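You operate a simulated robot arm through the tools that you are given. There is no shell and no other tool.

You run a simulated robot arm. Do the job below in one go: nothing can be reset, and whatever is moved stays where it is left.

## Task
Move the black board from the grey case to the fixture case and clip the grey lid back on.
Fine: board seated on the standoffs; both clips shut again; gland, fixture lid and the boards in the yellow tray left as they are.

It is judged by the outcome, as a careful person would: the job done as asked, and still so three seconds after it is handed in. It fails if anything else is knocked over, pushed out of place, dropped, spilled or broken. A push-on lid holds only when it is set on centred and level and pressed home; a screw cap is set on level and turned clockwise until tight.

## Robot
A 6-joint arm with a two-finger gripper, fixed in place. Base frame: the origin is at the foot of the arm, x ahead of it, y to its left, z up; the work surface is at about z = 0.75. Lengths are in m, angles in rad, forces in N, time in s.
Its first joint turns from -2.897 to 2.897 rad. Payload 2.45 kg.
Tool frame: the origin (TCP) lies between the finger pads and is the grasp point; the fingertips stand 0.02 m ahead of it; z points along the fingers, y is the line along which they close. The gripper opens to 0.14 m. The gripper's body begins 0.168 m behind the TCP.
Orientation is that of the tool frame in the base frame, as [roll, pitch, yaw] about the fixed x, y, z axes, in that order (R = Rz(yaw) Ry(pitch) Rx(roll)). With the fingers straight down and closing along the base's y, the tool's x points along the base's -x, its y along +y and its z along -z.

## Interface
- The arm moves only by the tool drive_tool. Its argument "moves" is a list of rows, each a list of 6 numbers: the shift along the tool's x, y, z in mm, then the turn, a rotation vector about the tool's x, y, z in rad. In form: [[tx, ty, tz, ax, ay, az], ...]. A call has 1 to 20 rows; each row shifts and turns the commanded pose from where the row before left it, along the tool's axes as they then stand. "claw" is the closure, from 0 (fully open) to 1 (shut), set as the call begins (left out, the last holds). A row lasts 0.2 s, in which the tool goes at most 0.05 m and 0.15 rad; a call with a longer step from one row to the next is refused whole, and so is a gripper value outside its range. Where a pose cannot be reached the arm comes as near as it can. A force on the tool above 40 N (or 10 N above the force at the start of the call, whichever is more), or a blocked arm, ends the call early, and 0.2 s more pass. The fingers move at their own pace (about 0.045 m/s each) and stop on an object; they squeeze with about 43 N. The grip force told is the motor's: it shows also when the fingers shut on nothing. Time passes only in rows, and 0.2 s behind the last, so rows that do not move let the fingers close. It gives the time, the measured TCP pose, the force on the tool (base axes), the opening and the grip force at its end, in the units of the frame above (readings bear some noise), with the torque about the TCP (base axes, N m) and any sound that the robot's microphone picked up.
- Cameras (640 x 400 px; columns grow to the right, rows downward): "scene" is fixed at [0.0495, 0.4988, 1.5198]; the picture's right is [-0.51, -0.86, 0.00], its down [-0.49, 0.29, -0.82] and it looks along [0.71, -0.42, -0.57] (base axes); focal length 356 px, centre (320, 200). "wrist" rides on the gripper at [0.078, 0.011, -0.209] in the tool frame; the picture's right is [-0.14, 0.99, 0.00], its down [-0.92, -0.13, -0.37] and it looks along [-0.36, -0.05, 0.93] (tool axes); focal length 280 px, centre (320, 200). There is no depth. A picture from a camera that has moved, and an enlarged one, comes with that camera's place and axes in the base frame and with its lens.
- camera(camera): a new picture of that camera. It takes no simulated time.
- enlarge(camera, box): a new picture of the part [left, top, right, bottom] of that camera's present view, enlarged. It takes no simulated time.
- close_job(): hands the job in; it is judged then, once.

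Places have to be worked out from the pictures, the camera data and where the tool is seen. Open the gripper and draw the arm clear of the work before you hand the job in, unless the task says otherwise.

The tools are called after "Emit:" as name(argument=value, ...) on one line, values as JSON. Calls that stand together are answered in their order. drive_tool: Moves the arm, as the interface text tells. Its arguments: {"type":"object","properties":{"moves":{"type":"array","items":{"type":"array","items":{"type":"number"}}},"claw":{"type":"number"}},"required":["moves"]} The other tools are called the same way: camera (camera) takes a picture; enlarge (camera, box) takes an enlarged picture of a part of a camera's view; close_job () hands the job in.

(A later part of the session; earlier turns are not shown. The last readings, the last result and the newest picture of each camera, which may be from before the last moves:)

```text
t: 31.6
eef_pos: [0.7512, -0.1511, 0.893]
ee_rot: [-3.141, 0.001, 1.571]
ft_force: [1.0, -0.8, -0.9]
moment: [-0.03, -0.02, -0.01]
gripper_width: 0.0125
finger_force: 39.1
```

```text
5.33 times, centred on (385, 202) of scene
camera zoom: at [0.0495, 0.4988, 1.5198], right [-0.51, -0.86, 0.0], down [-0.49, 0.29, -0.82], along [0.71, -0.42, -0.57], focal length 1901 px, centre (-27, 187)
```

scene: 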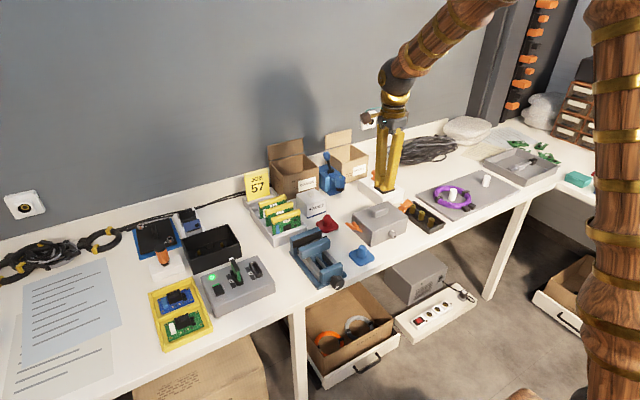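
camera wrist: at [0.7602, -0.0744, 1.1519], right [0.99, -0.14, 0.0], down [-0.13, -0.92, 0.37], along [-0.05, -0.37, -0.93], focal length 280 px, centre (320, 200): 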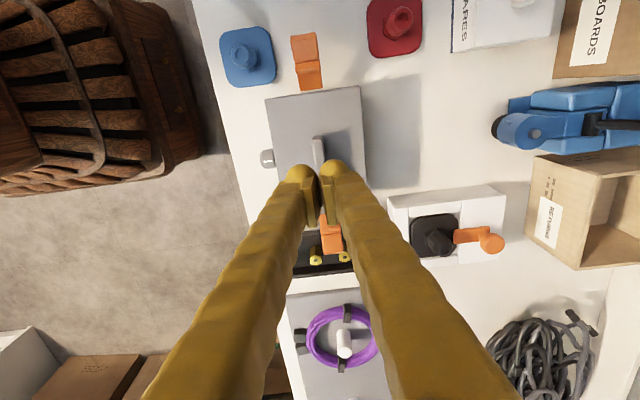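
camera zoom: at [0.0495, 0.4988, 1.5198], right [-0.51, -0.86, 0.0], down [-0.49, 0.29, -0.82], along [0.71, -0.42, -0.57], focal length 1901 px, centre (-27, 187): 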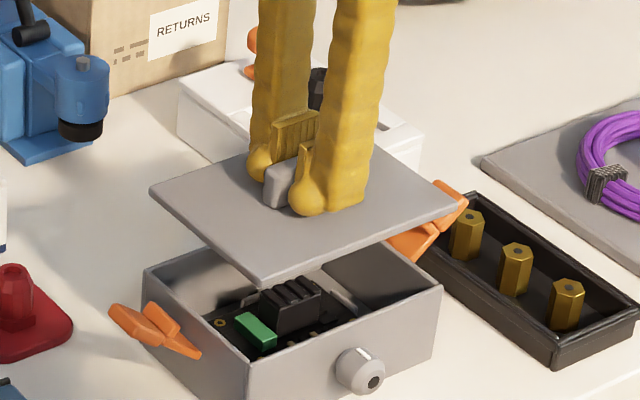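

The black board with a green block and black finned block is visible inside. I carry the lid gently toward +x and a little +y.

Emit:
drive_tool(moves=[[0, 4, 0, 0, 0, 0], [1, 8, 0, 0, 0, 0], [1, 12, 0, 0, 0, 0], [1, 12, 0, 0, 0, 0], [1, 12, 0, 0, 0, 0], [1, 12, 0, 0, 0, 0], [1, 12, 0, 0, 0, 0], [1, 12, 0, 0, 0, 0], [1, 12, 0, 0, 0, 0], [1, 12, 0, 0, 0, 0], [1, 12, 0, 0, 0, 0], [1, 8, 0, 0, 0, 0], [0, 4, 0, 0, 0, 0], [0, 0, 0, 0, 0, 0]])

Emit:
camera(camera="wrist")

Emit:
enlarge(camera="scene", box=[290, 140, 430, 250])

```text
t: 34.6
eef_pos: [0.8826, -0.1394, 0.8949]
ee_rot: [3.142, 0.0, 1.572]
ft_force: [0.0, 0.8, 0.2]
moment: [-0.01, 0.02, 0.02]
gripper_width: 0.0122
finger_force: 39.5
```

```text
taken
camera wrist: at [0.8941, -0.0633, 1.104], right [0.99, -0.14, 0.0], down [-0.13, -0.92, 0.37], along [-0.05, -0.37, -0.93], focal length 280 px, centre (320, 200)
```

wrist: 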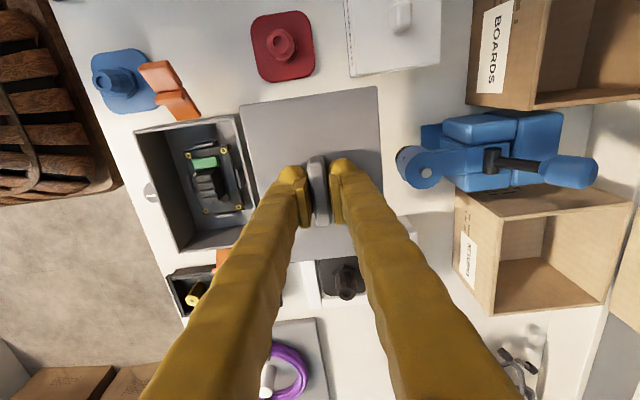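

```text
3.64 times, centred on (360, 195) of scene
camera zoom: at [0.0495, 0.4988, 1.5198], right [-0.51, -0.86, 0.0], down [-0.49, 0.29, -0.82], along [0.71, -0.42, -0.57], focal length 1296 px, centre (174, 218)
```

zoom: 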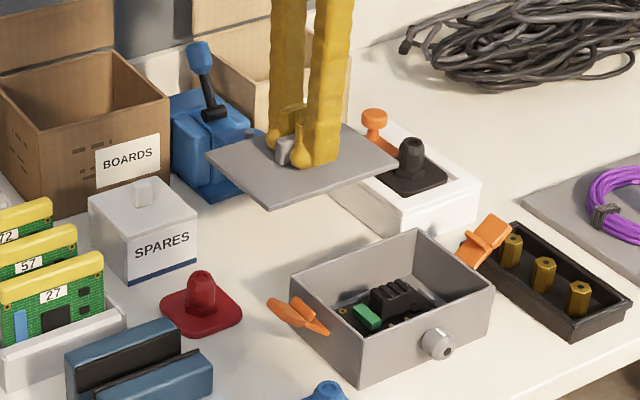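

The lid's path down is clear: red cap ~15 mm off, blue device ~23 mm off, white box ~10 mm off. I shift 4 mm to +y and lower it.

Emit:
drive_tool(moves=[[4, 0, 4, 0, 0, 0], [0, 0, 10, 0, 0, 0], [0, 0, 10, 0, 0, 0], [0, 0, 10, 0, 0, 0], [0, 0, 10, 0, 0, 0], [0, 0, 10, 0, 0, 0], [0, 0, 10, 0, 0, 0], [0, 0, 10, 0, 0, 0], [0, 0, 10, 0, 0, 0], [0, 0, 8, 0, 0, 0], [0, 0, 4, 0, 0, 0], [0, 0, 0, 0, 0, 0]])

Emit:
camera(camera="wrist")

Emit:
enlarge(camera="scene", box=[290, 140, 430, 250])

```text
t: 37.2
eef_pos: [0.8822, -0.1349, 0.7982]
ee_rot: [-3.141, 0.0, 1.573]
ft_force: [-0.1, -0.1, -1.1]
moment: [-0.04, 0.0, -0.03]
gripper_width: 0.0124
finger_force: 39.0
```

```text
taken
camera wrist: at [0.8933, -0.0589, 1.0068], right [0.99, -0.14, 0.0], down [-0.13, -0.92, 0.37], along [-0.05, -0.37, -0.93], focal length 280 px, centre (320, 200)
```

wrist: 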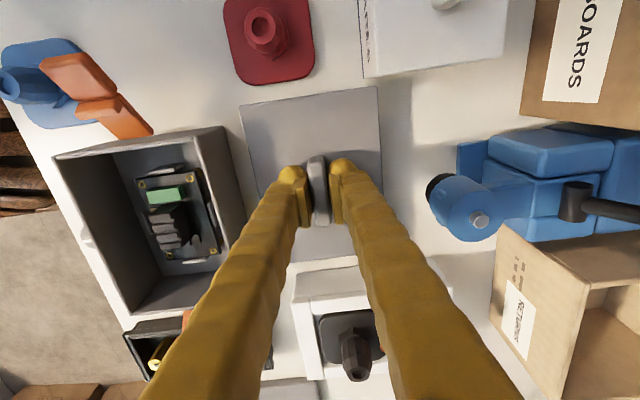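

```text
3.64 times, centred on (360, 195) of scene
camera zoom: at [0.0495, 0.4988, 1.5198], right [-0.51, -0.86, 0.0], down [-0.49, 0.29, -0.82], along [0.71, -0.42, -0.57], focal length 1296 px, centre (174, 218)
```

zoom: 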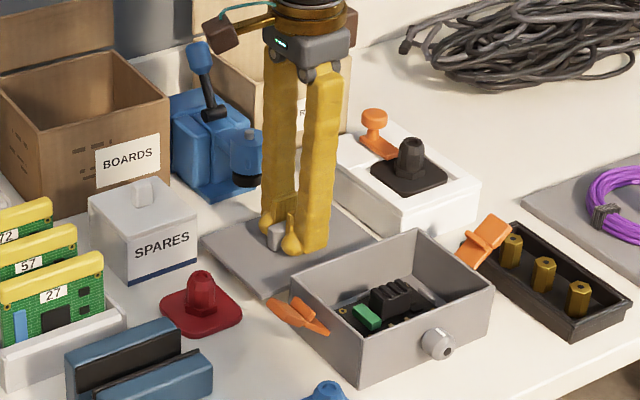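

Clearances look good. I lower the last stretch in 2 mm steps watching for contact.

Emit:
drive_tool(moves=[[0, 0, 3, 0, 0, 0], [0, 0, 3, 0, 0, 0], [0, 0, 3, 0, 0, 0], [0, 0, 2, 0, 0, 0], [0, 0, 2, 0, 0, 0], [0, 0, 0, 0, 0, 0]])

```text
t: 38.6
eef_pos: [0.8815, -0.1354, 0.7845]
ee_rot: [3.14, -0.002, 1.569]
ft_force: [-3.7, 0.7, 11.1]
moment: [0.0, 0.05, 0.02]
gripper_width: 0.0127
finger_force: 39.1
```

Contact at z≈0.785 with ~11 N. I relax by 1.5 mm, open the fingers and rise clear of the lid.

Emit:
drive_tool(claw=0.6, moves=[[0, 0, -1.5, 0, 0, 0], [0, 0, 0, 0, 0, 0], [0, 0, 0, 0, 0, 0], [0, 0, 0, 0, 0, 0], [0, 0, 0, 0, 0, 0], [0, 0, -10, 0, 0, 0], [0, 0, -20, 0, 0, 0], [0, 0, -40, 0, 0, 0], [0, 0, -40, 0, 0, 0], [0, 0, -40, 0, 0, 0], [0, 0, 0, 0, 0, 0]])

Emit:
camera(camera="wrist")

Emit:
enlarge(camera="scene", box=[290, 140, 430, 250])

```text
t: 41.0
eef_pos: [0.884, -0.1375, 0.9363]
ee_rot: [-3.14, 0.002, 1.571]
ft_force: [0.0, -0.5, 0.6]
moment: [0.04, -0.01, 0.01]
gripper_width: 0.0558
finger_force: 0.0
```

```text
taken
camera wrist: at [0.8946, -0.0604, 1.1459], right [0.99, -0.14, 0.0], down [-0.13, -0.92, 0.37], along [-0.05, -0.37, -0.93], focal length 280 px, centre (320, 200)
```

wrist: 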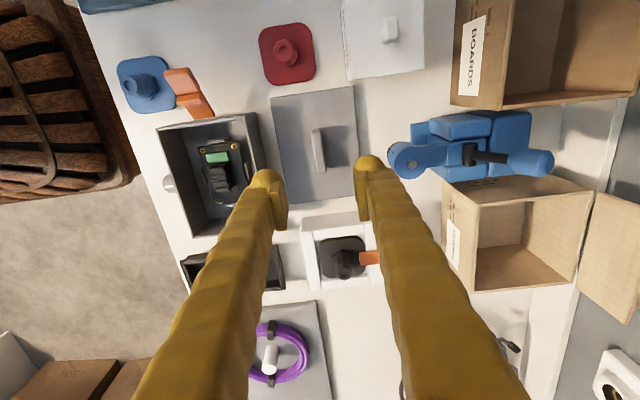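

```text
3.64 times, centred on (360, 195) of scene
camera zoom: at [0.0495, 0.4988, 1.5198], right [-0.51, -0.86, 0.0], down [-0.49, 0.29, -0.82], along [0.71, -0.42, -0.57], focal length 1296 px, centre (174, 218)
```

zoom: 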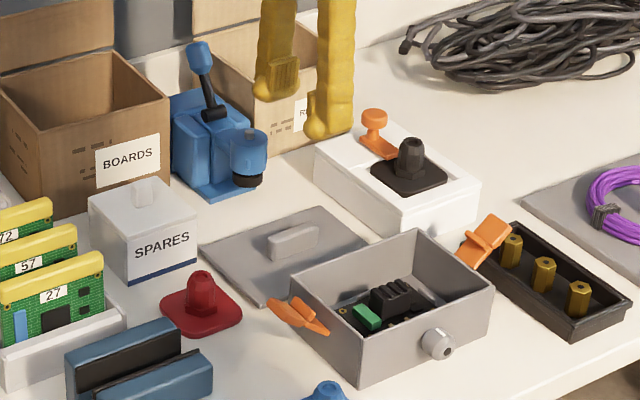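

The lid rests flat on the bench. Now I move the camera over the open grey case to study the board, opening the gripper fully.

Emit:
drive_tool(claw=0, moves=[[14, -32, -4, 0, 0, 0], [14, -32, -4, 0, 0, 0], [14, -32, -3, 0, 0, 0], [15, -31, -3, 0, 0, 0], [0, 0, 0, 0, 0, 0], [0, 0, 0, 0, 0, 0]])

Emit:
camera(camera="wrist")

Emit:
enlarge(camera="wrist", box=[240, 110, 400, 260])

Emit:
enlarge(camera="scene", box=[360, 195, 415, 250])

```text
t: 42.4
eef_pos: [0.754, -0.0791, 0.95]
ee_rot: [3.141, 0.001, 1.572]
ft_force: [0.1, 0.0, 0.2]
moment: [-0.01, 0.03, -0.02]
gripper_width: 0.14
finger_force: 0.1
```

```text
taken
camera wrist: at [0.7646, -0.0021, 1.159], right [0.99, -0.14, 0.0], down [-0.13, -0.92, 0.37], along [-0.05, -0.37, -0.93], focal length 280 px, centre (320, 200)
```

wrist: 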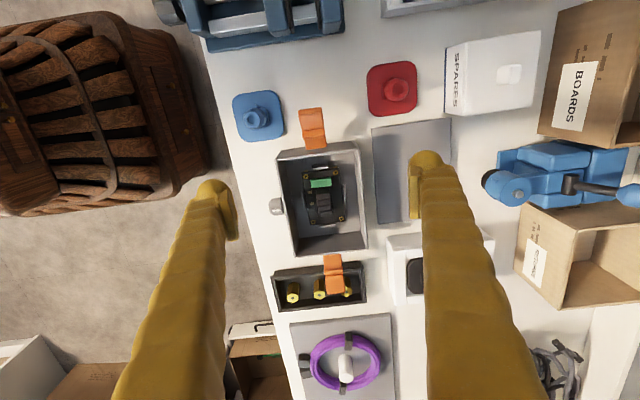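

```text
2.67 times, centred on (320, 185) of wrist
camera zoom: at [0.7646, -0.0021, 1.159], right [0.99, -0.14, 0.0], down [-0.13, -0.92, 0.37], along [-0.05, -0.37, -0.93], focal length 748 px, centre (320, 240)
```

zoom: 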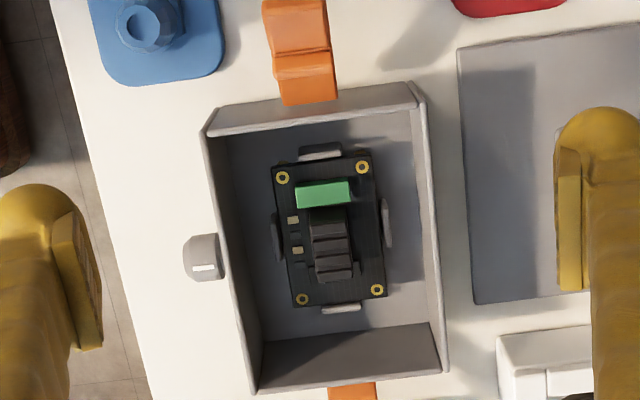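

```text
7.27 times, centred on (388, 222) of scene
camera zoom: at [0.0495, 0.4988, 1.5198], right [-0.51, -0.86, 0.0], down [-0.49, 0.29, -0.82], along [0.71, -0.42, -0.57], focal length 2592 px, centre (-171, 36)
```

zoom: 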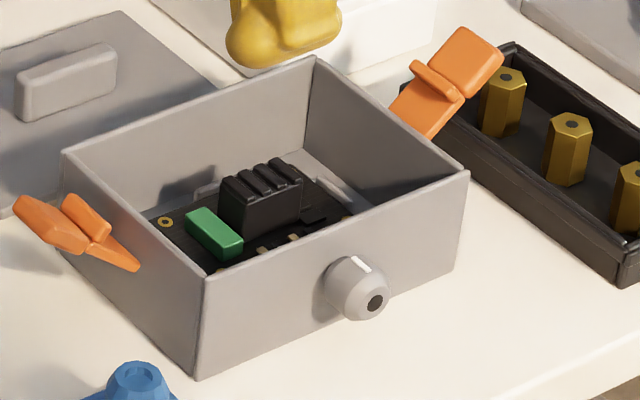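

The board sits in the case with guide tabs at all four sides, a green block on its +y end and a finned black block in the middle. I go closer for an accurate look.

Emit:
drive_tool(moves=[[-11, -2, 20, 0, 0, 0], [-11, 0, 22, 0, 0, 0], [-10, 0, 22, 0, 0, 0], [0, 0, 0, 0, 0, 0]])

Emit:
enlarge(camera="wrist", box=[250, 120, 390, 240])

Emit:
enlarge(camera="wrist", box=[290, 150, 350, 200])

```text
t: 43.4
eef_pos: [0.753, -0.1114, 0.8866]
ee_rot: [-3.141, 0.0, 1.57]
ft_force: [0.2, 0.7, -0.4]
moment: [0.02, -0.01, -0.02]
gripper_width: 0.1399
finger_force: 0.0
```

```text
3.33 times, centred on (320, 180) of wrist
camera zoom: at [0.7632, -0.0342, 1.0963], right [0.99, -0.14, 0.0], down [-0.13, -0.92, 0.37], along [-0.05, -0.37, -0.93], focal length 935 px, centre (320, 267)
```

zoom: 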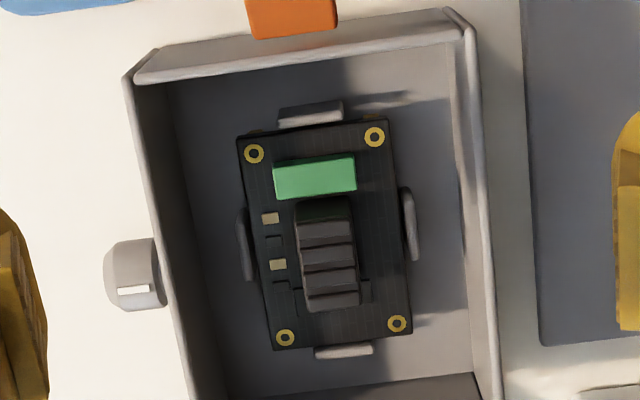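

```text
8.00 times, centred on (320, 175) of wrist
camera zoom: at [0.7632, -0.0342, 1.0963], right [0.99, -0.14, 0.0], down [-0.13, -0.92, 0.37], along [-0.05, -0.37, -0.93], focal length 2243 px, centre (320, 400)
```

zoom: 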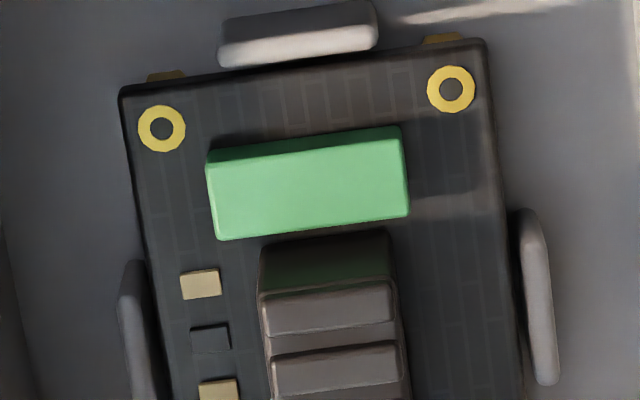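

The board is about 54×85 mm, centred near (0.749, -0.152) with the finned block at its centre, so it can be gripped along x. Next I fly over to inspect the fixture case near (0.915, 0.37).

Emit:
drive_tool(moves=[[0, 0, -40, 0, 0, 0], [0, 0, -45, 0, 0, 0], [0, 0, -45, 0, 0, 0], [0, 0, -45, 0, 0, 0], [20, 0, -38, 0, 0, 0], [44, 10, 0, 0, 0, 0], [44, 10, 0, 0, 0, 0], [44, 10, 0, 0, 0, 0], [44, 10, 0, 0, 0, 0], [44, 10, 0, 0, 0, 0], [44, 10, 0, 0, 0, 0], [44, 10, 0, 0, 0, 0], [44, 10, 0, 0, 0, 0], [44, 10, 0, 0, 0, 0], [25, 7, 0, 0, 0, 0], [0, 0, 0, 0, 0, 0]])

Emit:
camera(camera="wrist")

Emit:
enlarge(camera="wrist", box=[280, 60, 420, 180])

```text
t: 46.8
eef_pos: [0.8533, 0.3294, 1.0996]
ee_rot: [3.141, -0.001, 1.572]
ft_force: [-0.1, -0.3, -0.4]
moment: [0.0, -0.02, 0.02]
gripper_width: 0.14
finger_force: 0.1
```

```text
taken
camera wrist: at [0.8636, 0.4071, 1.3094], right [0.99, -0.14, 0.0], down [-0.13, -0.92, 0.37], along [-0.05, -0.37, -0.93], focal length 280 px, centre (320, 200)
```

wrist: 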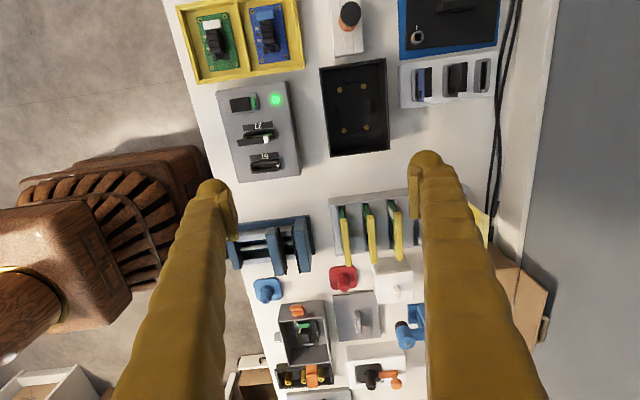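

```text
3.33 times, centred on (350, 120) of wrist
camera zoom: at [0.8636, 0.4071, 1.3094], right [0.99, -0.14, 0.0], down [-0.13, -0.92, 0.37], along [-0.05, -0.37, -0.93], focal length 935 px, centre (220, 467)
```

zoom: 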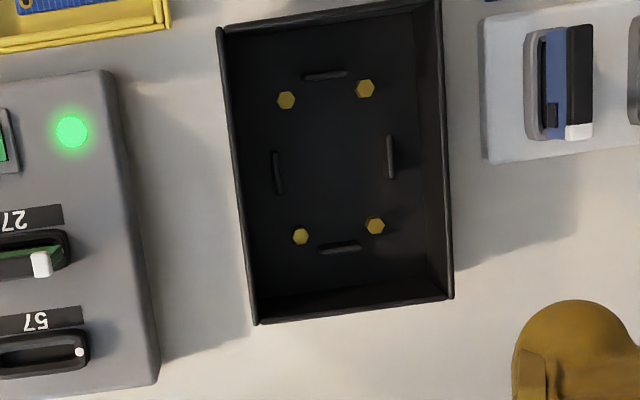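

The fixture case interior shows four brass standoffs and four side guides, centred about (0.920, 0.3645), same orientation as the grey case. That is near the reach limit, so I test reach there with the gripper partly closed, staying above the rim.

Emit:
drive_tool(claw=0.6, moves=[[12, 22, 0, 0, 0, 0], [12, 22, 0, 0, 0, 0], [11, 21, 0, 0, 0, 0], [0, 0, 20, 0, 0, 0], [0, 0, 40, 0, 0, 0], [0, 0, 40, 0, 0, 0], [0, 0, 40, 0, 0, 0], [0, 0, 40, 0, 0, 0], [0, 0, 20, 0, 0, 0], [0, 0, 0, 0, 0, 0]])

Emit:
camera(camera="wrist")

Emit:
enlarge(camera="scene", box=[120, 170, 280, 300])

```text
t: 49.0
eef_pos: [0.9154, 0.3632, 0.8955]
ee_rot: [-3.141, 0.0, 1.571]
ft_force: [0.4, -0.2, -0.2]
moment: [0.03, 0.0, -0.01]
gripper_width: 0.0561
finger_force: 0.1
```

```text
taken
camera wrist: at [0.927, 0.4417, 1.1056], right [0.99, -0.14, 0.0], down [-0.13, -0.92, 0.37], along [-0.05, -0.37, -0.93], focal length 280 px, centre (320, 200)
```

wrist: 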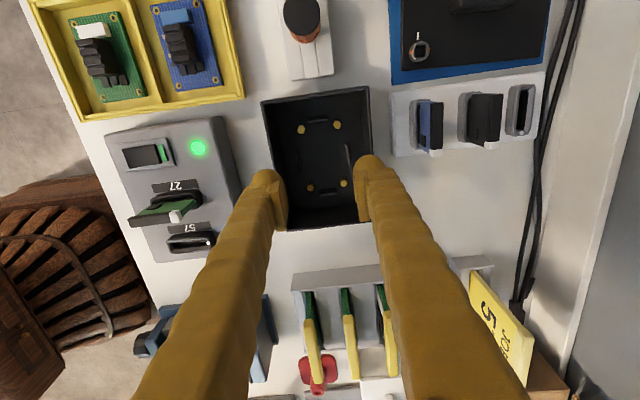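

```text
3.08 times, centred on (200, 235) of scene
camera zoom: at [0.0495, 0.4988, 1.5198], right [-0.51, -0.86, 0.0], down [-0.49, 0.29, -0.82], along [0.71, -0.42, -0.57], focal length 1097 px, centre (689, 92)
```

zoom: 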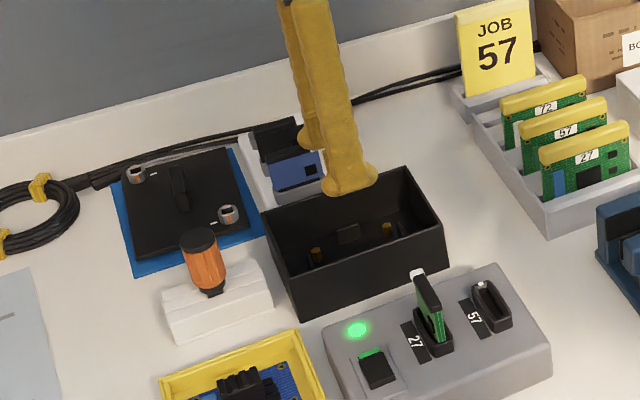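

It reaches here. I test that it also reaches at seating depth by lowering into the empty case centre a little (tips stay above the standoffs and clear of walls).

Emit:
drive_tool(moves=[[0, 0, 20, 0, 0, 0], [0, 0, 20, 0, 0, 0], [0, 0, 20, 0, 0, 0], [0, 0, 20, 0, 0, 0], [0, 0, 10, 0, 0, 0], [0, 0, 0, 0, 0, 0], [0, 0, 0, 0, 0, 0]])

Emit:
camera(camera="wrist")

Emit:
enlarge(camera="scene", box=[160, 190, 260, 280])

```text
t: 50.2
eef_pos: [0.9188, 0.3645, 0.817]
ee_rot: [3.137, -0.002, 1.571]
ft_force: [-0.4, -3.4, 11.6]
moment: [-0.22, 0.57, 0.13]
gripper_width: 0.0579
finger_force: 1.7
stopped in row 5: the force on the tool passed its limit at 54 N (the readings are from after the stop); the commanded pose is now the measured one
```

```text
taken
camera wrist: at [0.928, 0.4414, 1.0272], right [0.99, -0.14, 0.0], down [-0.13, -0.92, 0.37], along [-0.05, -0.36, -0.93], focal length 280 px, centre (320, 200)
```

wrist: 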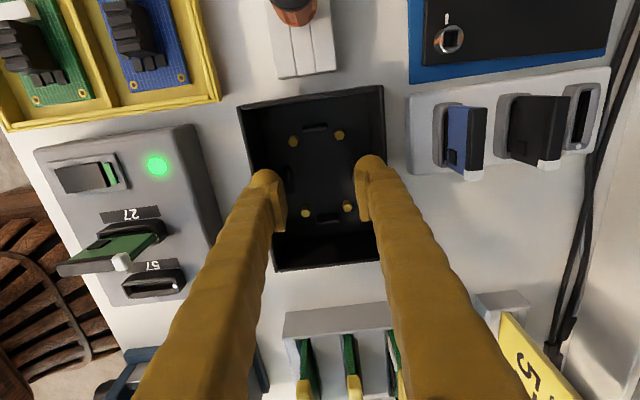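

```text
4.44 times, centred on (210, 235) of scene
camera zoom: at [0.0495, 0.4988, 1.5198], right [-0.51, -0.86, 0.0], down [-0.49, 0.29, -0.82], along [0.71, -0.42, -0.57], focal length 1584 px, centre (809, 44)
```

zoom: 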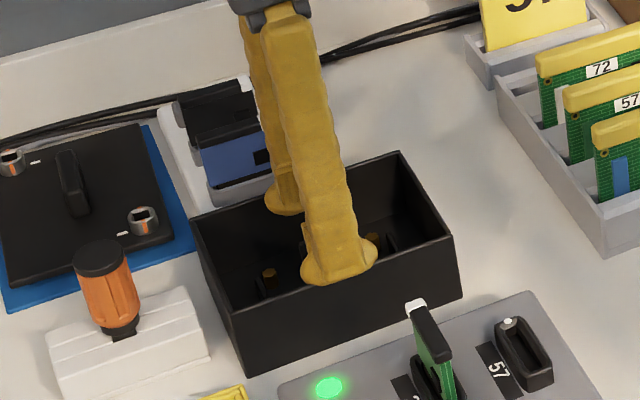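

One finger landed on the fixture's front rim (force stop). I lift straight up at once and check that the fixture case hasn't shifted.

Emit:
drive_tool(moves=[[0, 0, -5, 0, 0, 0], [0, 0, -15, 0, 0, 0], [0, 0, -30, 0, 0, 0], [0, 0, -30, 0, 0, 0], [0, 0, 0, 0, 0, 0]])

Emit:
camera(camera="wrist")

Emit:
enlarge(camera="scene", box=[180, 215, 250, 275])

Emit:
enlarge(camera="wrist", box=[220, 60, 420, 240])

```text
t: 51.4
eef_pos: [0.919, 0.3655, 0.898]
ee_rot: [3.137, -0.001, 1.571]
ft_force: [-1.0, -0.3, 0.2]
moment: [0.0, 0.02, 0.04]
gripper_width: 0.0557
finger_force: 0.0
```

```text
taken
camera wrist: at [0.9284, 0.4428, 1.1076], right [0.99, -0.14, 0.0], down [-0.13, -0.92, 0.37], along [-0.05, -0.36, -0.93], focal length 280 px, centre (320, 200)
```

wrist: 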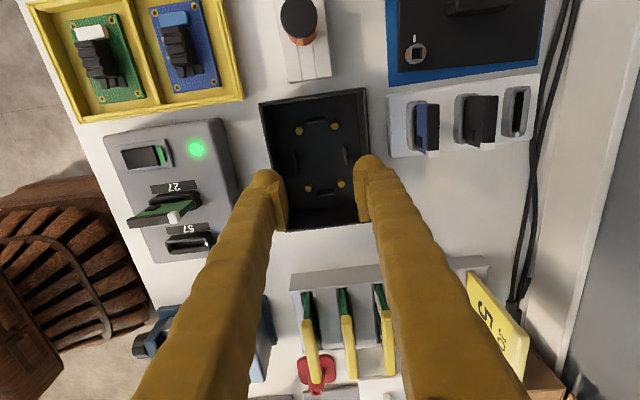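

```text
6.67 times, centred on (215, 245) of scene
camera zoom: at [0.0495, 0.4988, 1.5198], right [-0.51, -0.86, 0.0], down [-0.49, 0.29, -0.82], along [0.71, -0.42, -0.57], focal length 2376 px, centre (1020, -100)
```

zoom: 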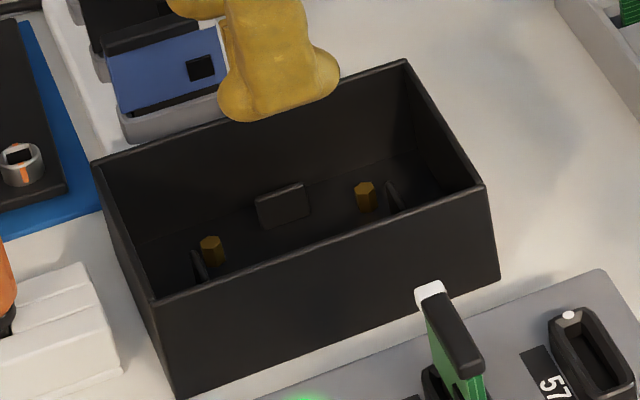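

```text
2.22 times, centred on (320, 150) of wrist
camera zoom: at [0.9284, 0.4428, 1.1076], right [0.99, -0.14, 0.0], down [-0.13, -0.92, 0.37], along [-0.05, -0.36, -0.93], focal length 623 px, centre (320, 311)
```

zoom: 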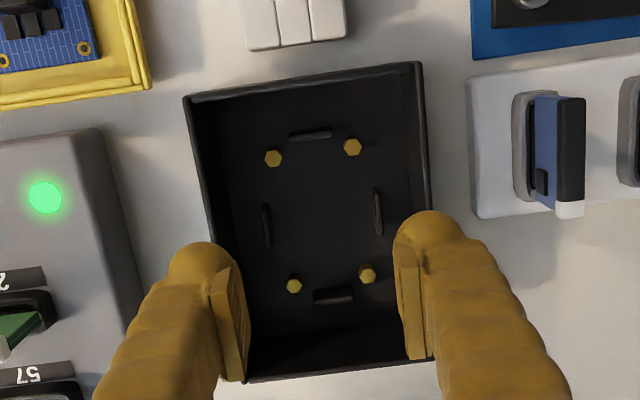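

The fixture case has not moved (its corners are at the same pixels). The finger tips are bulkier than expected, so I'll use a narrow opening in the cases. I correct the slight tilt, and go back above the grey case with about a 34 mm opening.

Emit:
drive_tool(claw=0.76, moves=[[0, 0, -45, 0.0046, 0, 0], [0, 0, -45, 0, 0, 0], [-20, 0, -25, 0, 0, 0], [-45, -15, 0, 0, 0, 0], [-45, -15, 0, 0, 0, 0], [-45, -15, 0, 0, 0, 0], [-45, -15, 0, 0, 0, 0], [-45, -15, 0, 0, 0, 0], [-45, -15, 0, 0, 0, 0], [-45, -15, 0, 0, 0, 0], [-45, -16, 0, 0, 0, 0], [-45, -16, 0, 0, 0, 0], [-45, -16, 0, 0, 0, 0], [-45, -16, 0, 0, 0, 0], [0, 0, 40, 0, 0, 0], [0, 0, 40, 0, 0, 0], [0, 0, 35, 0, 0, 0], [0, 0, 0, 0, 0, 0]])

Emit:
camera(camera="wrist")

Emit:
enlarge(camera="wrist", box=[250, 110, 390, 230])

Emit:
enlarge(camera="scene", box=[350, 165, 420, 240])

```text
t: 55.2
eef_pos: [0.7484, -0.1514, 0.8952]
ee_rot: [-3.141, -0.002, 1.57]
ft_force: [-1.0, -0.2, -0.2]
moment: [0.01, 0.0, -0.01]
gripper_width: 0.0339
finger_force: 0.0
```

```text
taken
camera wrist: at [0.7594, -0.0753, 1.1052], right [0.99, -0.14, 0.0], down [-0.13, -0.92, 0.37], along [-0.05, -0.36, -0.93], focal length 280 px, centre (320, 200)
```

wrist: 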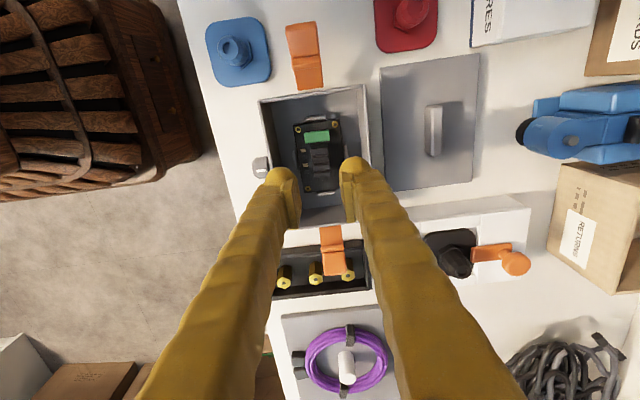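

```text
3.33 times, centred on (320, 170) of wrist
camera zoom: at [0.7594, -0.0753, 1.1052], right [0.99, -0.14, 0.0], down [-0.13, -0.92, 0.37], along [-0.05, -0.36, -0.93], focal length 935 px, centre (320, 300)
```

zoom: 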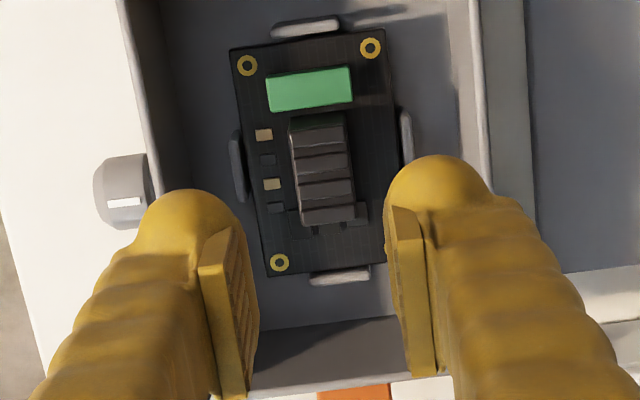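

```text
5.33 times, centred on (385, 202) of scene
camera zoom: at [0.0495, 0.4988, 1.5198], right [-0.51, -0.86, 0.0], down [-0.49, 0.29, -0.82], along [0.71, -0.42, -0.57], focal length 1901 px, centre (-27, 187)
```

zoom: 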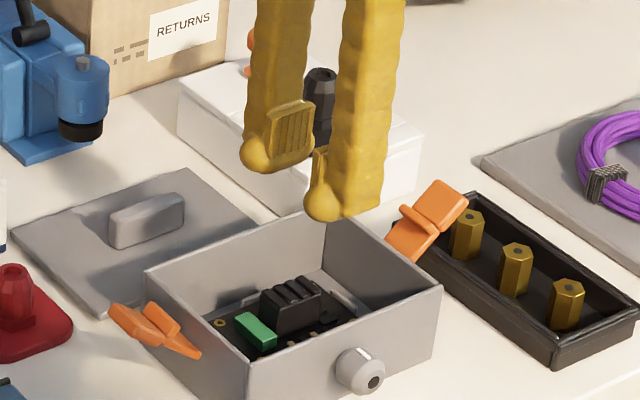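

The block (≈20 mm wide) is centred about 1.4 mm to +x of the TCP, and the case walls leave about 6 mm beside the fingers. I nudge and lower to z≈0.81, then look.

Emit:
drive_tool(moves=[[0, 1.4, 10, 0, 0, 0], [0, 0, 15, 0, 0, 0], [0, 0, 15, 0, 0, 0], [0, 0, 15, 0, 0, 0], [0, 0, 10, 0, 0, 0], [0, 0, 10, 0, 0, 0], [0, 0, 8, 0, 0, 0], [0, 0, 0, 0, 0, 0]])

Emit:
enlarge(camera="wrist", box=[250, 110, 390, 230])

Emit:
enlarge(camera="scene", box=[360, 190, 420, 245])

```text
t: 57.0
eef_pos: [0.75, -0.1514, 0.8123]
ee_rot: [-3.141, -0.002, 1.571]
ft_force: [-0.8, -0.4, 0.5]
moment: [0.01, 0.01, -0.02]
gripper_width: 0.0337
finger_force: 0.0
```

```text
3.33 times, centred on (320, 170) of wrist
camera zoom: at [0.7605, -0.074, 1.0225], right [0.99, -0.14, 0.0], down [-0.13, -0.92, 0.37], along [-0.05, -0.36, -0.93], focal length 935 px, centre (320, 300)
```

zoom: 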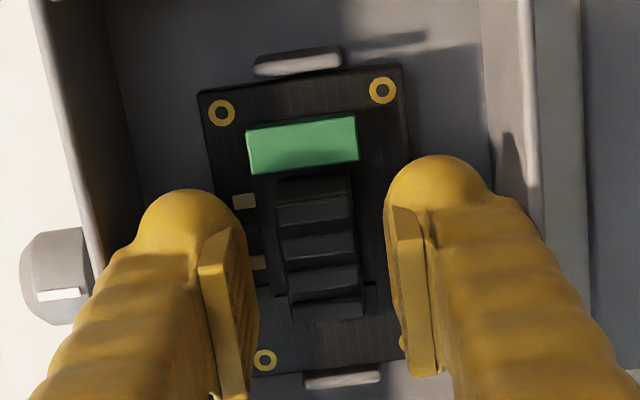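

```text
7.27 times, centred on (390, 218) of scene
camera zoom: at [0.0495, 0.4988, 1.5198], right [-0.51, -0.86, 0.0], down [-0.49, 0.29, -0.82], along [0.71, -0.42, -0.57], focal length 2592 px, centre (-189, 73)
```

zoom: 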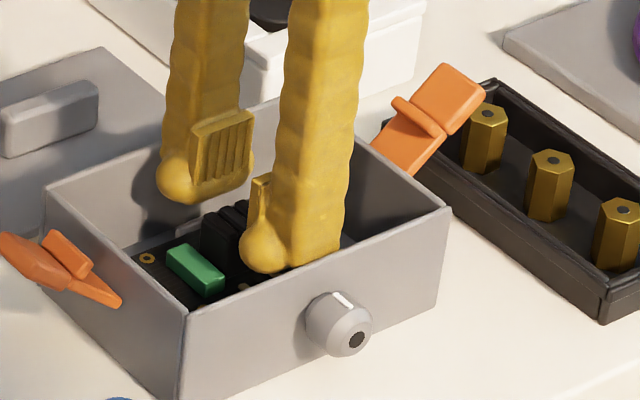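

Fingers straddle the block well. I creep down to about z=0.796 with force watch, so the tips are just above the board surface.

Emit:
drive_tool(moves=[[0, 0, 5, 0, 0, 0], [0, 0, 4, 0, 0, 0], [0, 0, 3, 0, 0, 0], [0, 0, 2, 0, 0, 0], [0, 0, 2, 0, 0, 0], [0, 0, 0, 0, 0, 0]])

Emit:
enlarge(camera="wrist", box=[250, 110, 390, 230])

Emit:
enlarge(camera="scene", box=[360, 190, 420, 245])

```text
t: 58.4
eef_pos: [0.7493, -0.1502, 0.7951]
ee_rot: [-3.142, -0.002, 1.571]
ft_force: [-0.6, 0.0, -0.3]
moment: [-0.01, -0.03, 0.04]
gripper_width: 0.0339
finger_force: 0.0
```

```text
3.33 times, centred on (320, 170) of wrist
camera zoom: at [0.7607, -0.0738, 1.0064], right [0.99, -0.14, 0.0], down [-0.13, -0.92, 0.37], along [-0.05, -0.36, -0.93], focal length 935 px, centre (320, 300)
```

zoom: 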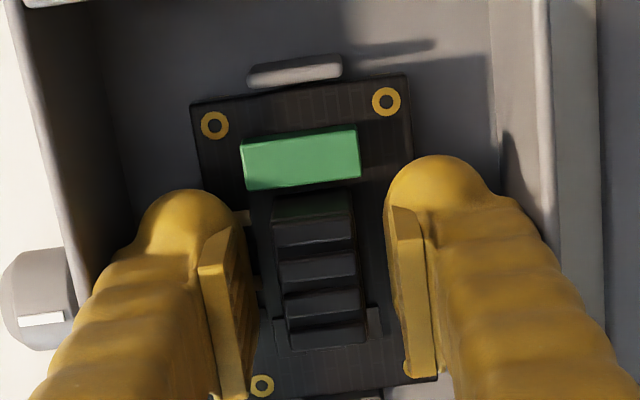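

```text
7.27 times, centred on (390, 218) of scene
camera zoom: at [0.0495, 0.4988, 1.5198], right [-0.51, -0.86, 0.0], down [-0.49, 0.29, -0.82], along [0.71, -0.42, -0.57], focal length 2592 px, centre (-189, 73)
```

zoom: 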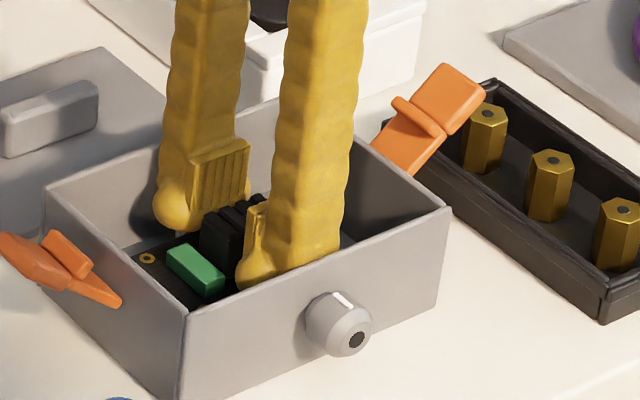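

No contact and the pads flank the block. I close on the block.

Emit:
drive_tool(claw=1, moves=[[0, 0, 0, 0, 0, 0], [0, 0, 0, 0, 0, 0], [0, 0, 0, 0, 0, 0], [0, 0, 0, 0, 0, 0]])

Emit:
enlarge(camera="wrist", box=[250, 110, 390, 230])

```text
t: 59.4
eef_pos: [0.7494, -0.1511, 0.7972]
ee_rot: [3.141, -0.003, 1.57]
ft_force: [-0.8, -0.7, 0.6]
moment: [-0.03, 0.01, 0.03]
gripper_width: 0.0183
finger_force: 43.3
```

```text
3.33 times, centred on (320, 170) of wrist
camera zoom: at [0.7607, -0.0738, 1.0065], right [0.99, -0.14, 0.0], down [-0.13, -0.92, 0.37], along [-0.05, -0.36, -0.93], focal length 935 px, centre (320, 300)
```

zoom: 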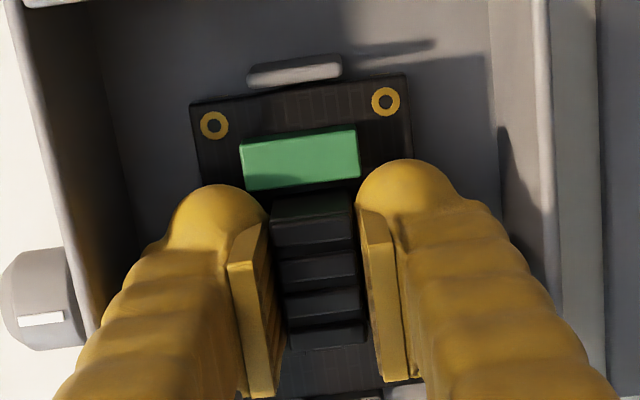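

Gripped at 18.3 mm with 43 N. I lift slowly and check that the board comes along level.

Emit:
drive_tool(moves=[[0, 0, -1, 0, 0, 0], [0, 0, -2, 0, 0, 0], [0, 0, -3, 0, 0, 0], [0, 0, -4, 0, 0, 0], [0, 0, -5, 0, 0, 0], [0, 0, -5, 0, 0, 0], [0, 0, 0, 0, 0, 0], [0, 0, 0, 0, 0, 0]])

Emit:
enlarge(camera="scene", box=[360, 190, 420, 245])

Emit:
enlarge(camera="wrist", box=[250, 110, 390, 230])

```text
t: 61.2
eef_pos: [0.75, -0.1506, 0.8175]
ee_rot: [3.141, -0.002, 1.569]
ft_force: [0.0, -0.9, -0.8]
moment: [0.01, -0.02, -0.03]
gripper_width: 0.0184
finger_force: 43.0
```

```text
7.27 times, centred on (390, 218) of scene
camera zoom: at [0.0495, 0.4988, 1.5198], right [-0.51, -0.86, 0.0], down [-0.49, 0.29, -0.82], along [0.71, -0.42, -0.57], focal length 2592 px, centre (-189, 73)
```

zoom: 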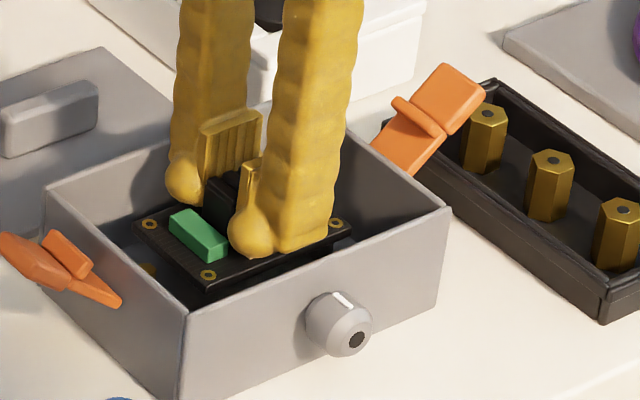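

```text
3.33 times, centred on (320, 170) of wrist
camera zoom: at [0.7606, -0.0732, 1.0268], right [0.99, -0.14, 0.0], down [-0.13, -0.92, 0.37], along [-0.05, -0.36, -0.93], focal length 935 px, centre (320, 300)
```

zoom: 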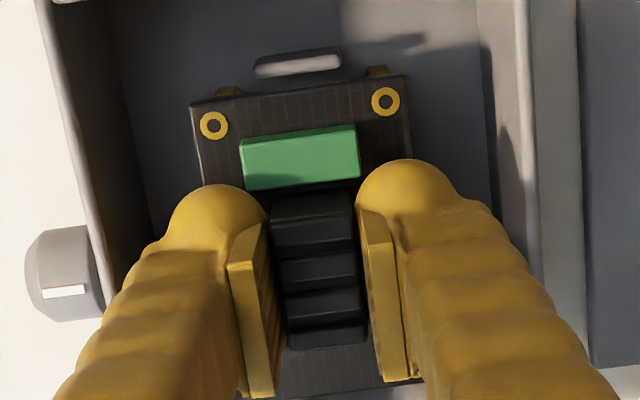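

The board is up 20 mm, level, and firmly held; standoffs show behind its top corners, which gives me a reference image for alignment. I keep lifting gently to travel height.

Emit:
drive_tool(moves=[[0, 0, -5, 0, 0, 0], [0, 0, -6, 0, 0, 0], [0, 0, -7, 0, 0, 0], [0, 0, -8, 0, 0, 0], [0, 0, -8, 0, 0, 0], [0, 0, -8, 0, 0, 0], [0, 0, -8, 0, 0, 0], [0, 0, -8, 0, 0, 0], [0, 0, -8, 0, 0, 0], [0, 0, -8, 0, 0, 0], [0, 0, -8, 0, 0, 0], [0, 0, -8, 0, 0, 0], [0, 0, -8, 0, 0, 0], [0, 0, -8, 0, 0, 0], [0, 0, -8, 0, 0, 0], [0, 0, -8, 0, 0, 0], [0, 0, -8, 0, 0, 0], [0, 0, -8, 0, 0, 0], [0, 0, -6, 0, 0, 0], [0, 0, 0, 0, 0, 0]])

Emit:
camera(camera="wrist")

Emit:
camera(camera="scene")

```text
t: 65.4
eef_pos: [0.7491, -0.1508, 0.9607]
ee_rot: [3.142, -0.003, 1.57]
ft_force: [-0.4, 0.4, -0.1]
moment: [0.04, 0.03, 0.0]
gripper_width: 0.0185
finger_force: 42.8
```

```text
taken
camera wrist: at [0.761, -0.0738, 1.1706], right [0.99, -0.14, 0.0], down [-0.13, -0.92, 0.37], along [-0.05, -0.36, -0.93], focal length 280 px, centre (320, 200)
```

wrist: 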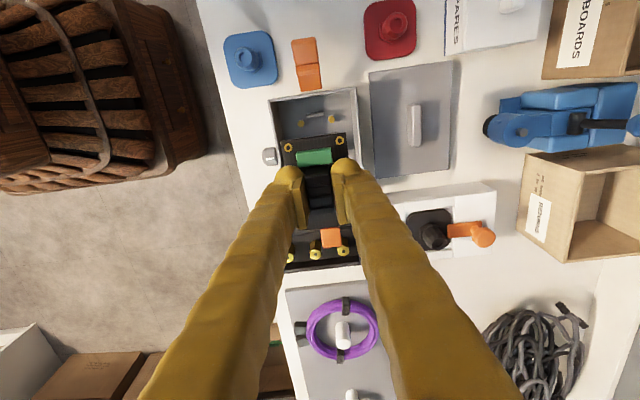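

```text
taken
```

scene: 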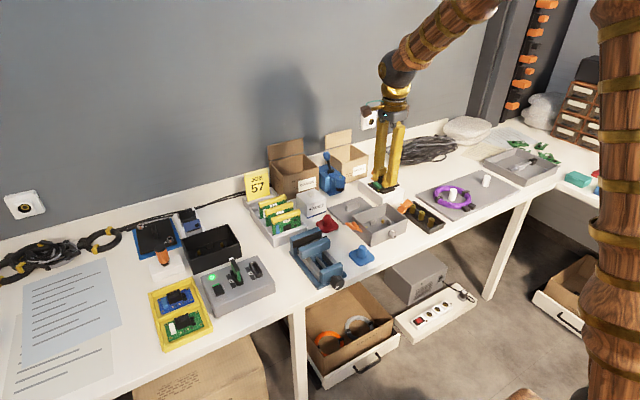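

The board is held securely at travel height. I carry it gently toward a point over the fixture case, ramping the speed.

Emit:
drive_tool(moves=[[5, 1.6, 0, 0, 0, 0], [10, 3.3, 0, 0, 0, 0], [15, 5, 0, 0, 0, 0], [20, 6.6, 0, 0, 0, 0], [20, 6.6, 0, 0, 0, 0], [20, 6.6, 0, 0, 0, 0], [20, 6.6, 0, 0, 0, 0], [20, 6.6, 0, 0, 0, 0], [20, 6.6, 0, 0, 0, 0], [20, 6.6, 0, 0, 0, 0], [20, 6.6, 0, 0, 0, 0], [20, 6.6, 0, 0, 0, 0], [20, 6.6, 0, 0, 0, 0], [20, 6.6, 0, 0, 0, 0], [20, 6.6, 0, 0, 0, 0], [20, 6.6, 0, 0, 0, 0], [15, 5, 0, 0, 0, 0], [10, 3.3, 0, 0, 0, 0], [5, 1.6, 0, 0, 0, 0], [0, 0, 0, 0, 0, 0]])

Emit:
camera(camera="wrist")

```text
t: 69.6
eef_pos: [0.8561, 0.1706, 0.961]
ee_rot: [3.141, -0.001, 1.57]
ft_force: [0.3, 0.0, -0.9]
moment: [0.05, -0.01, 0.02]
gripper_width: 0.0186
finger_force: 43.5
```

```text
taken
camera wrist: at [0.8667, 0.2467, 1.1712], right [0.99, -0.14, 0.0], down [-0.13, -0.92, 0.37], along [-0.05, -0.36, -0.93], focal length 280 px, centre (320, 200)
```

wrist: 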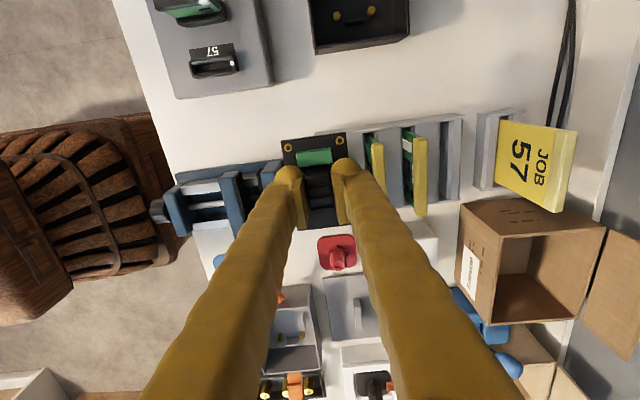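

The board remains steady. I continue the remaining ~196 mm in y and 64 mm in x to over the fixture.

Emit:
drive_tool(moves=[[5, 1.6, 0, 0, 0, 0], [10, 3.3, 0, 0, 0, 0], [15, 5, 0, 0, 0, 0], [20, 6.6, 0, 0, 0, 0], [20, 6.6, 0, 0, 0, 0], [20, 6.6, 0, 0, 0, 0], [20, 6.6, 0, 0, 0, 0], [20, 6.6, 0, 0, 0, 0], [20, 6.6, 0, 0, 0, 0], [20, 6.6, 0, 0, 0, 0], [13, 4.3, 0, 0, 0, 0], [8, 2.6, 0, 0, 0, 0], [5, 1.4, 0, 0, 0, 0], [0, 0, 0, 0, 0, 0], [0, 0, 0, 0, 0, 0]])

Emit:
camera(camera="wrist")

Emit:
enlarge(camera="wrist", box=[250, 70, 410, 210])

Emit:
enlarge(camera="scene", box=[160, 170, 270, 280])

```text
t: 72.8
eef_pos: [0.9196, 0.3641, 0.9626]
ee_rot: [-3.141, -0.001, 1.571]
ft_force: [-0.2, 0.2, -0.4]
moment: [0.03, 0.03, 0.03]
gripper_width: 0.0184
finger_force: 42.9
```

```text
taken
camera wrist: at [0.9304, 0.4415, 1.1715], right [0.99, -0.14, 0.0], down [-0.13, -0.92, 0.37], along [-0.05, -0.36, -0.93], focal length 280 px, centre (320, 200)
```

wrist: 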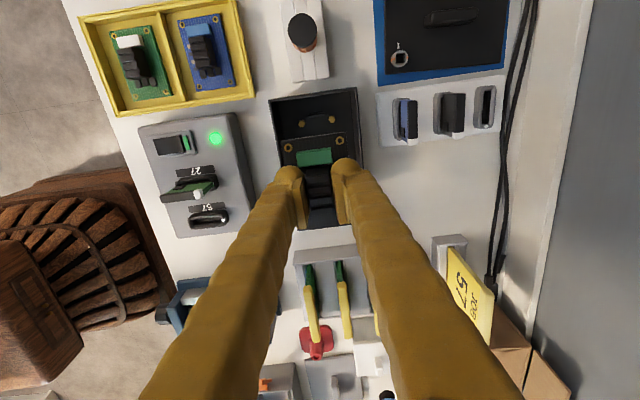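

```text
2.86 times, centred on (330, 140) of wrist
camera zoom: at [0.9304, 0.4415, 1.1715], right [0.99, -0.14, 0.0], down [-0.13, -0.92, 0.37], along [-0.05, -0.36, -0.93], focal length 801 px, centre (291, 371)
```

zoom: 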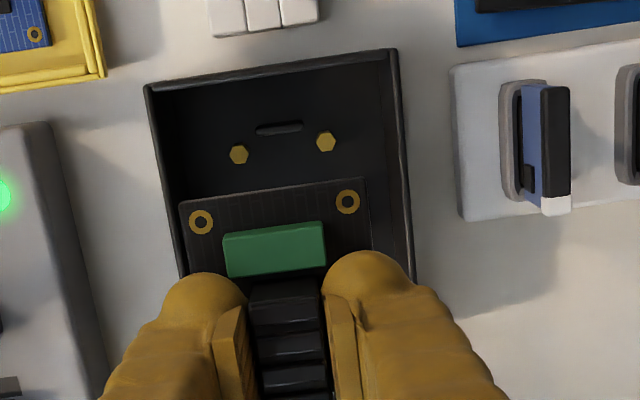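

```text
3.64 times, centred on (215, 225) of scene
camera zoom: at [0.0495, 0.4988, 1.5198], right [-0.51, -0.86, 0.0], down [-0.49, 0.29, -0.82], along [0.71, -0.42, -0.57], focal length 1296 px, centre (702, 109)
```

zoom: 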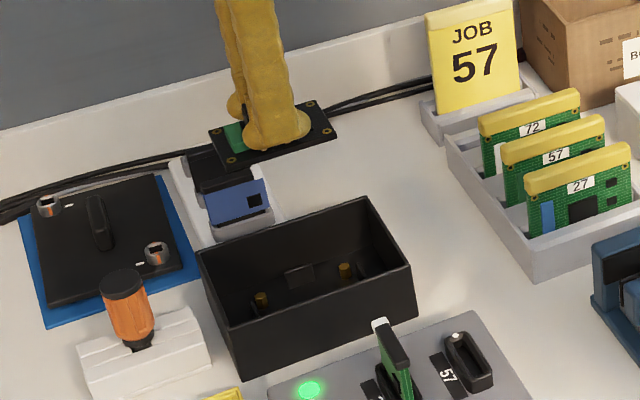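

Board holes versus standoffs in the view agree within about 1 mm (needs ~+0.9 mm in x) and the yaw matches. I correct and lower to about 40 mm above seating height, then re-check.

Emit:
drive_tool(moves=[[0, 0.9, 4, 0, 0, 0], [0, 0, 8, 0, 0, 0], [0, 0, 10, 0, 0, 0], [0, 0, 10, 0, 0, 0], [0, 0, 10, 0, 0, 0], [0, 0, 10, 0, 0, 0], [0, 0, 10, 0, 0, 0], [0, 0, 10, 0, 0, 0], [0, 0, 10, 0, 0, 0], [0, 0, 10, 0, 0, 0], [0, 0, 10, 0, 0, 0], [0, 0, 10, 0, 0, 0], [0, 0, 8, 0, 0, 0], [0, 0, 4, 0, 0, 0], [0, 0, 0, 0, 0, 0]])

Emit:
enlarge(camera="wrist", box=[250, 90, 390, 210])

Emit:
enlarge(camera="scene", box=[180, 205, 250, 275])

```text
t: 76.0
eef_pos: [0.9208, 0.3656, 0.8377]
ee_rot: [3.141, -0.002, 1.57]
ft_force: [0.3, 0.9, -0.3]
moment: [-0.01, 0.01, 0.01]
gripper_width: 0.0186
finger_force: 43.1
```

```text
3.33 times, centred on (320, 150) of wrist
camera zoom: at [0.9319, 0.4426, 1.0472], right [0.99, -0.14, 0.0], down [-0.13, -0.92, 0.37], along [-0.05, -0.36, -0.93], focal length 935 px, centre (320, 367)
```

zoom: 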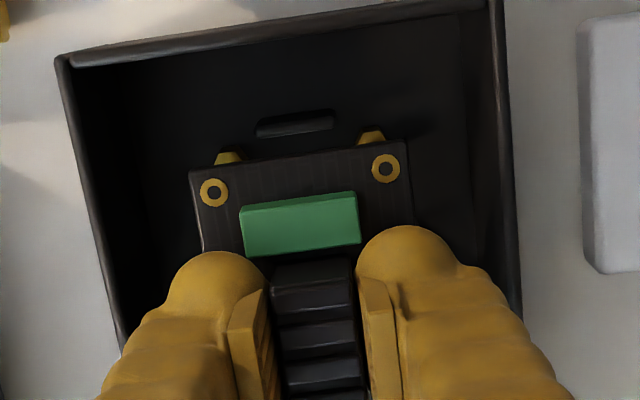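

```text
5.71 times, centred on (215, 240) of scene
camera zoom: at [0.0495, 0.4988, 1.5198], right [-0.51, -0.86, 0.0], down [-0.49, 0.29, -0.82], along [0.71, -0.42, -0.57], focal length 2037 px, centre (920, -29)
```

zoom: 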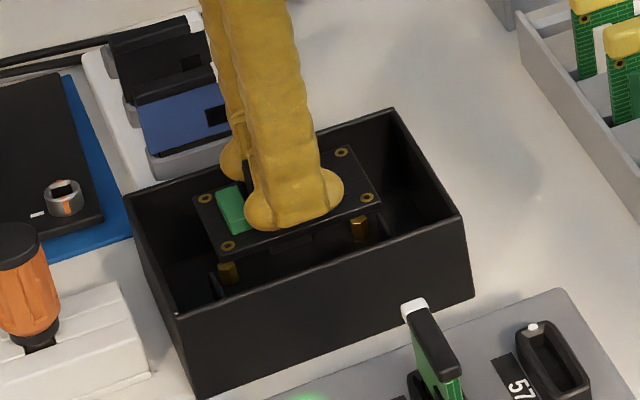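

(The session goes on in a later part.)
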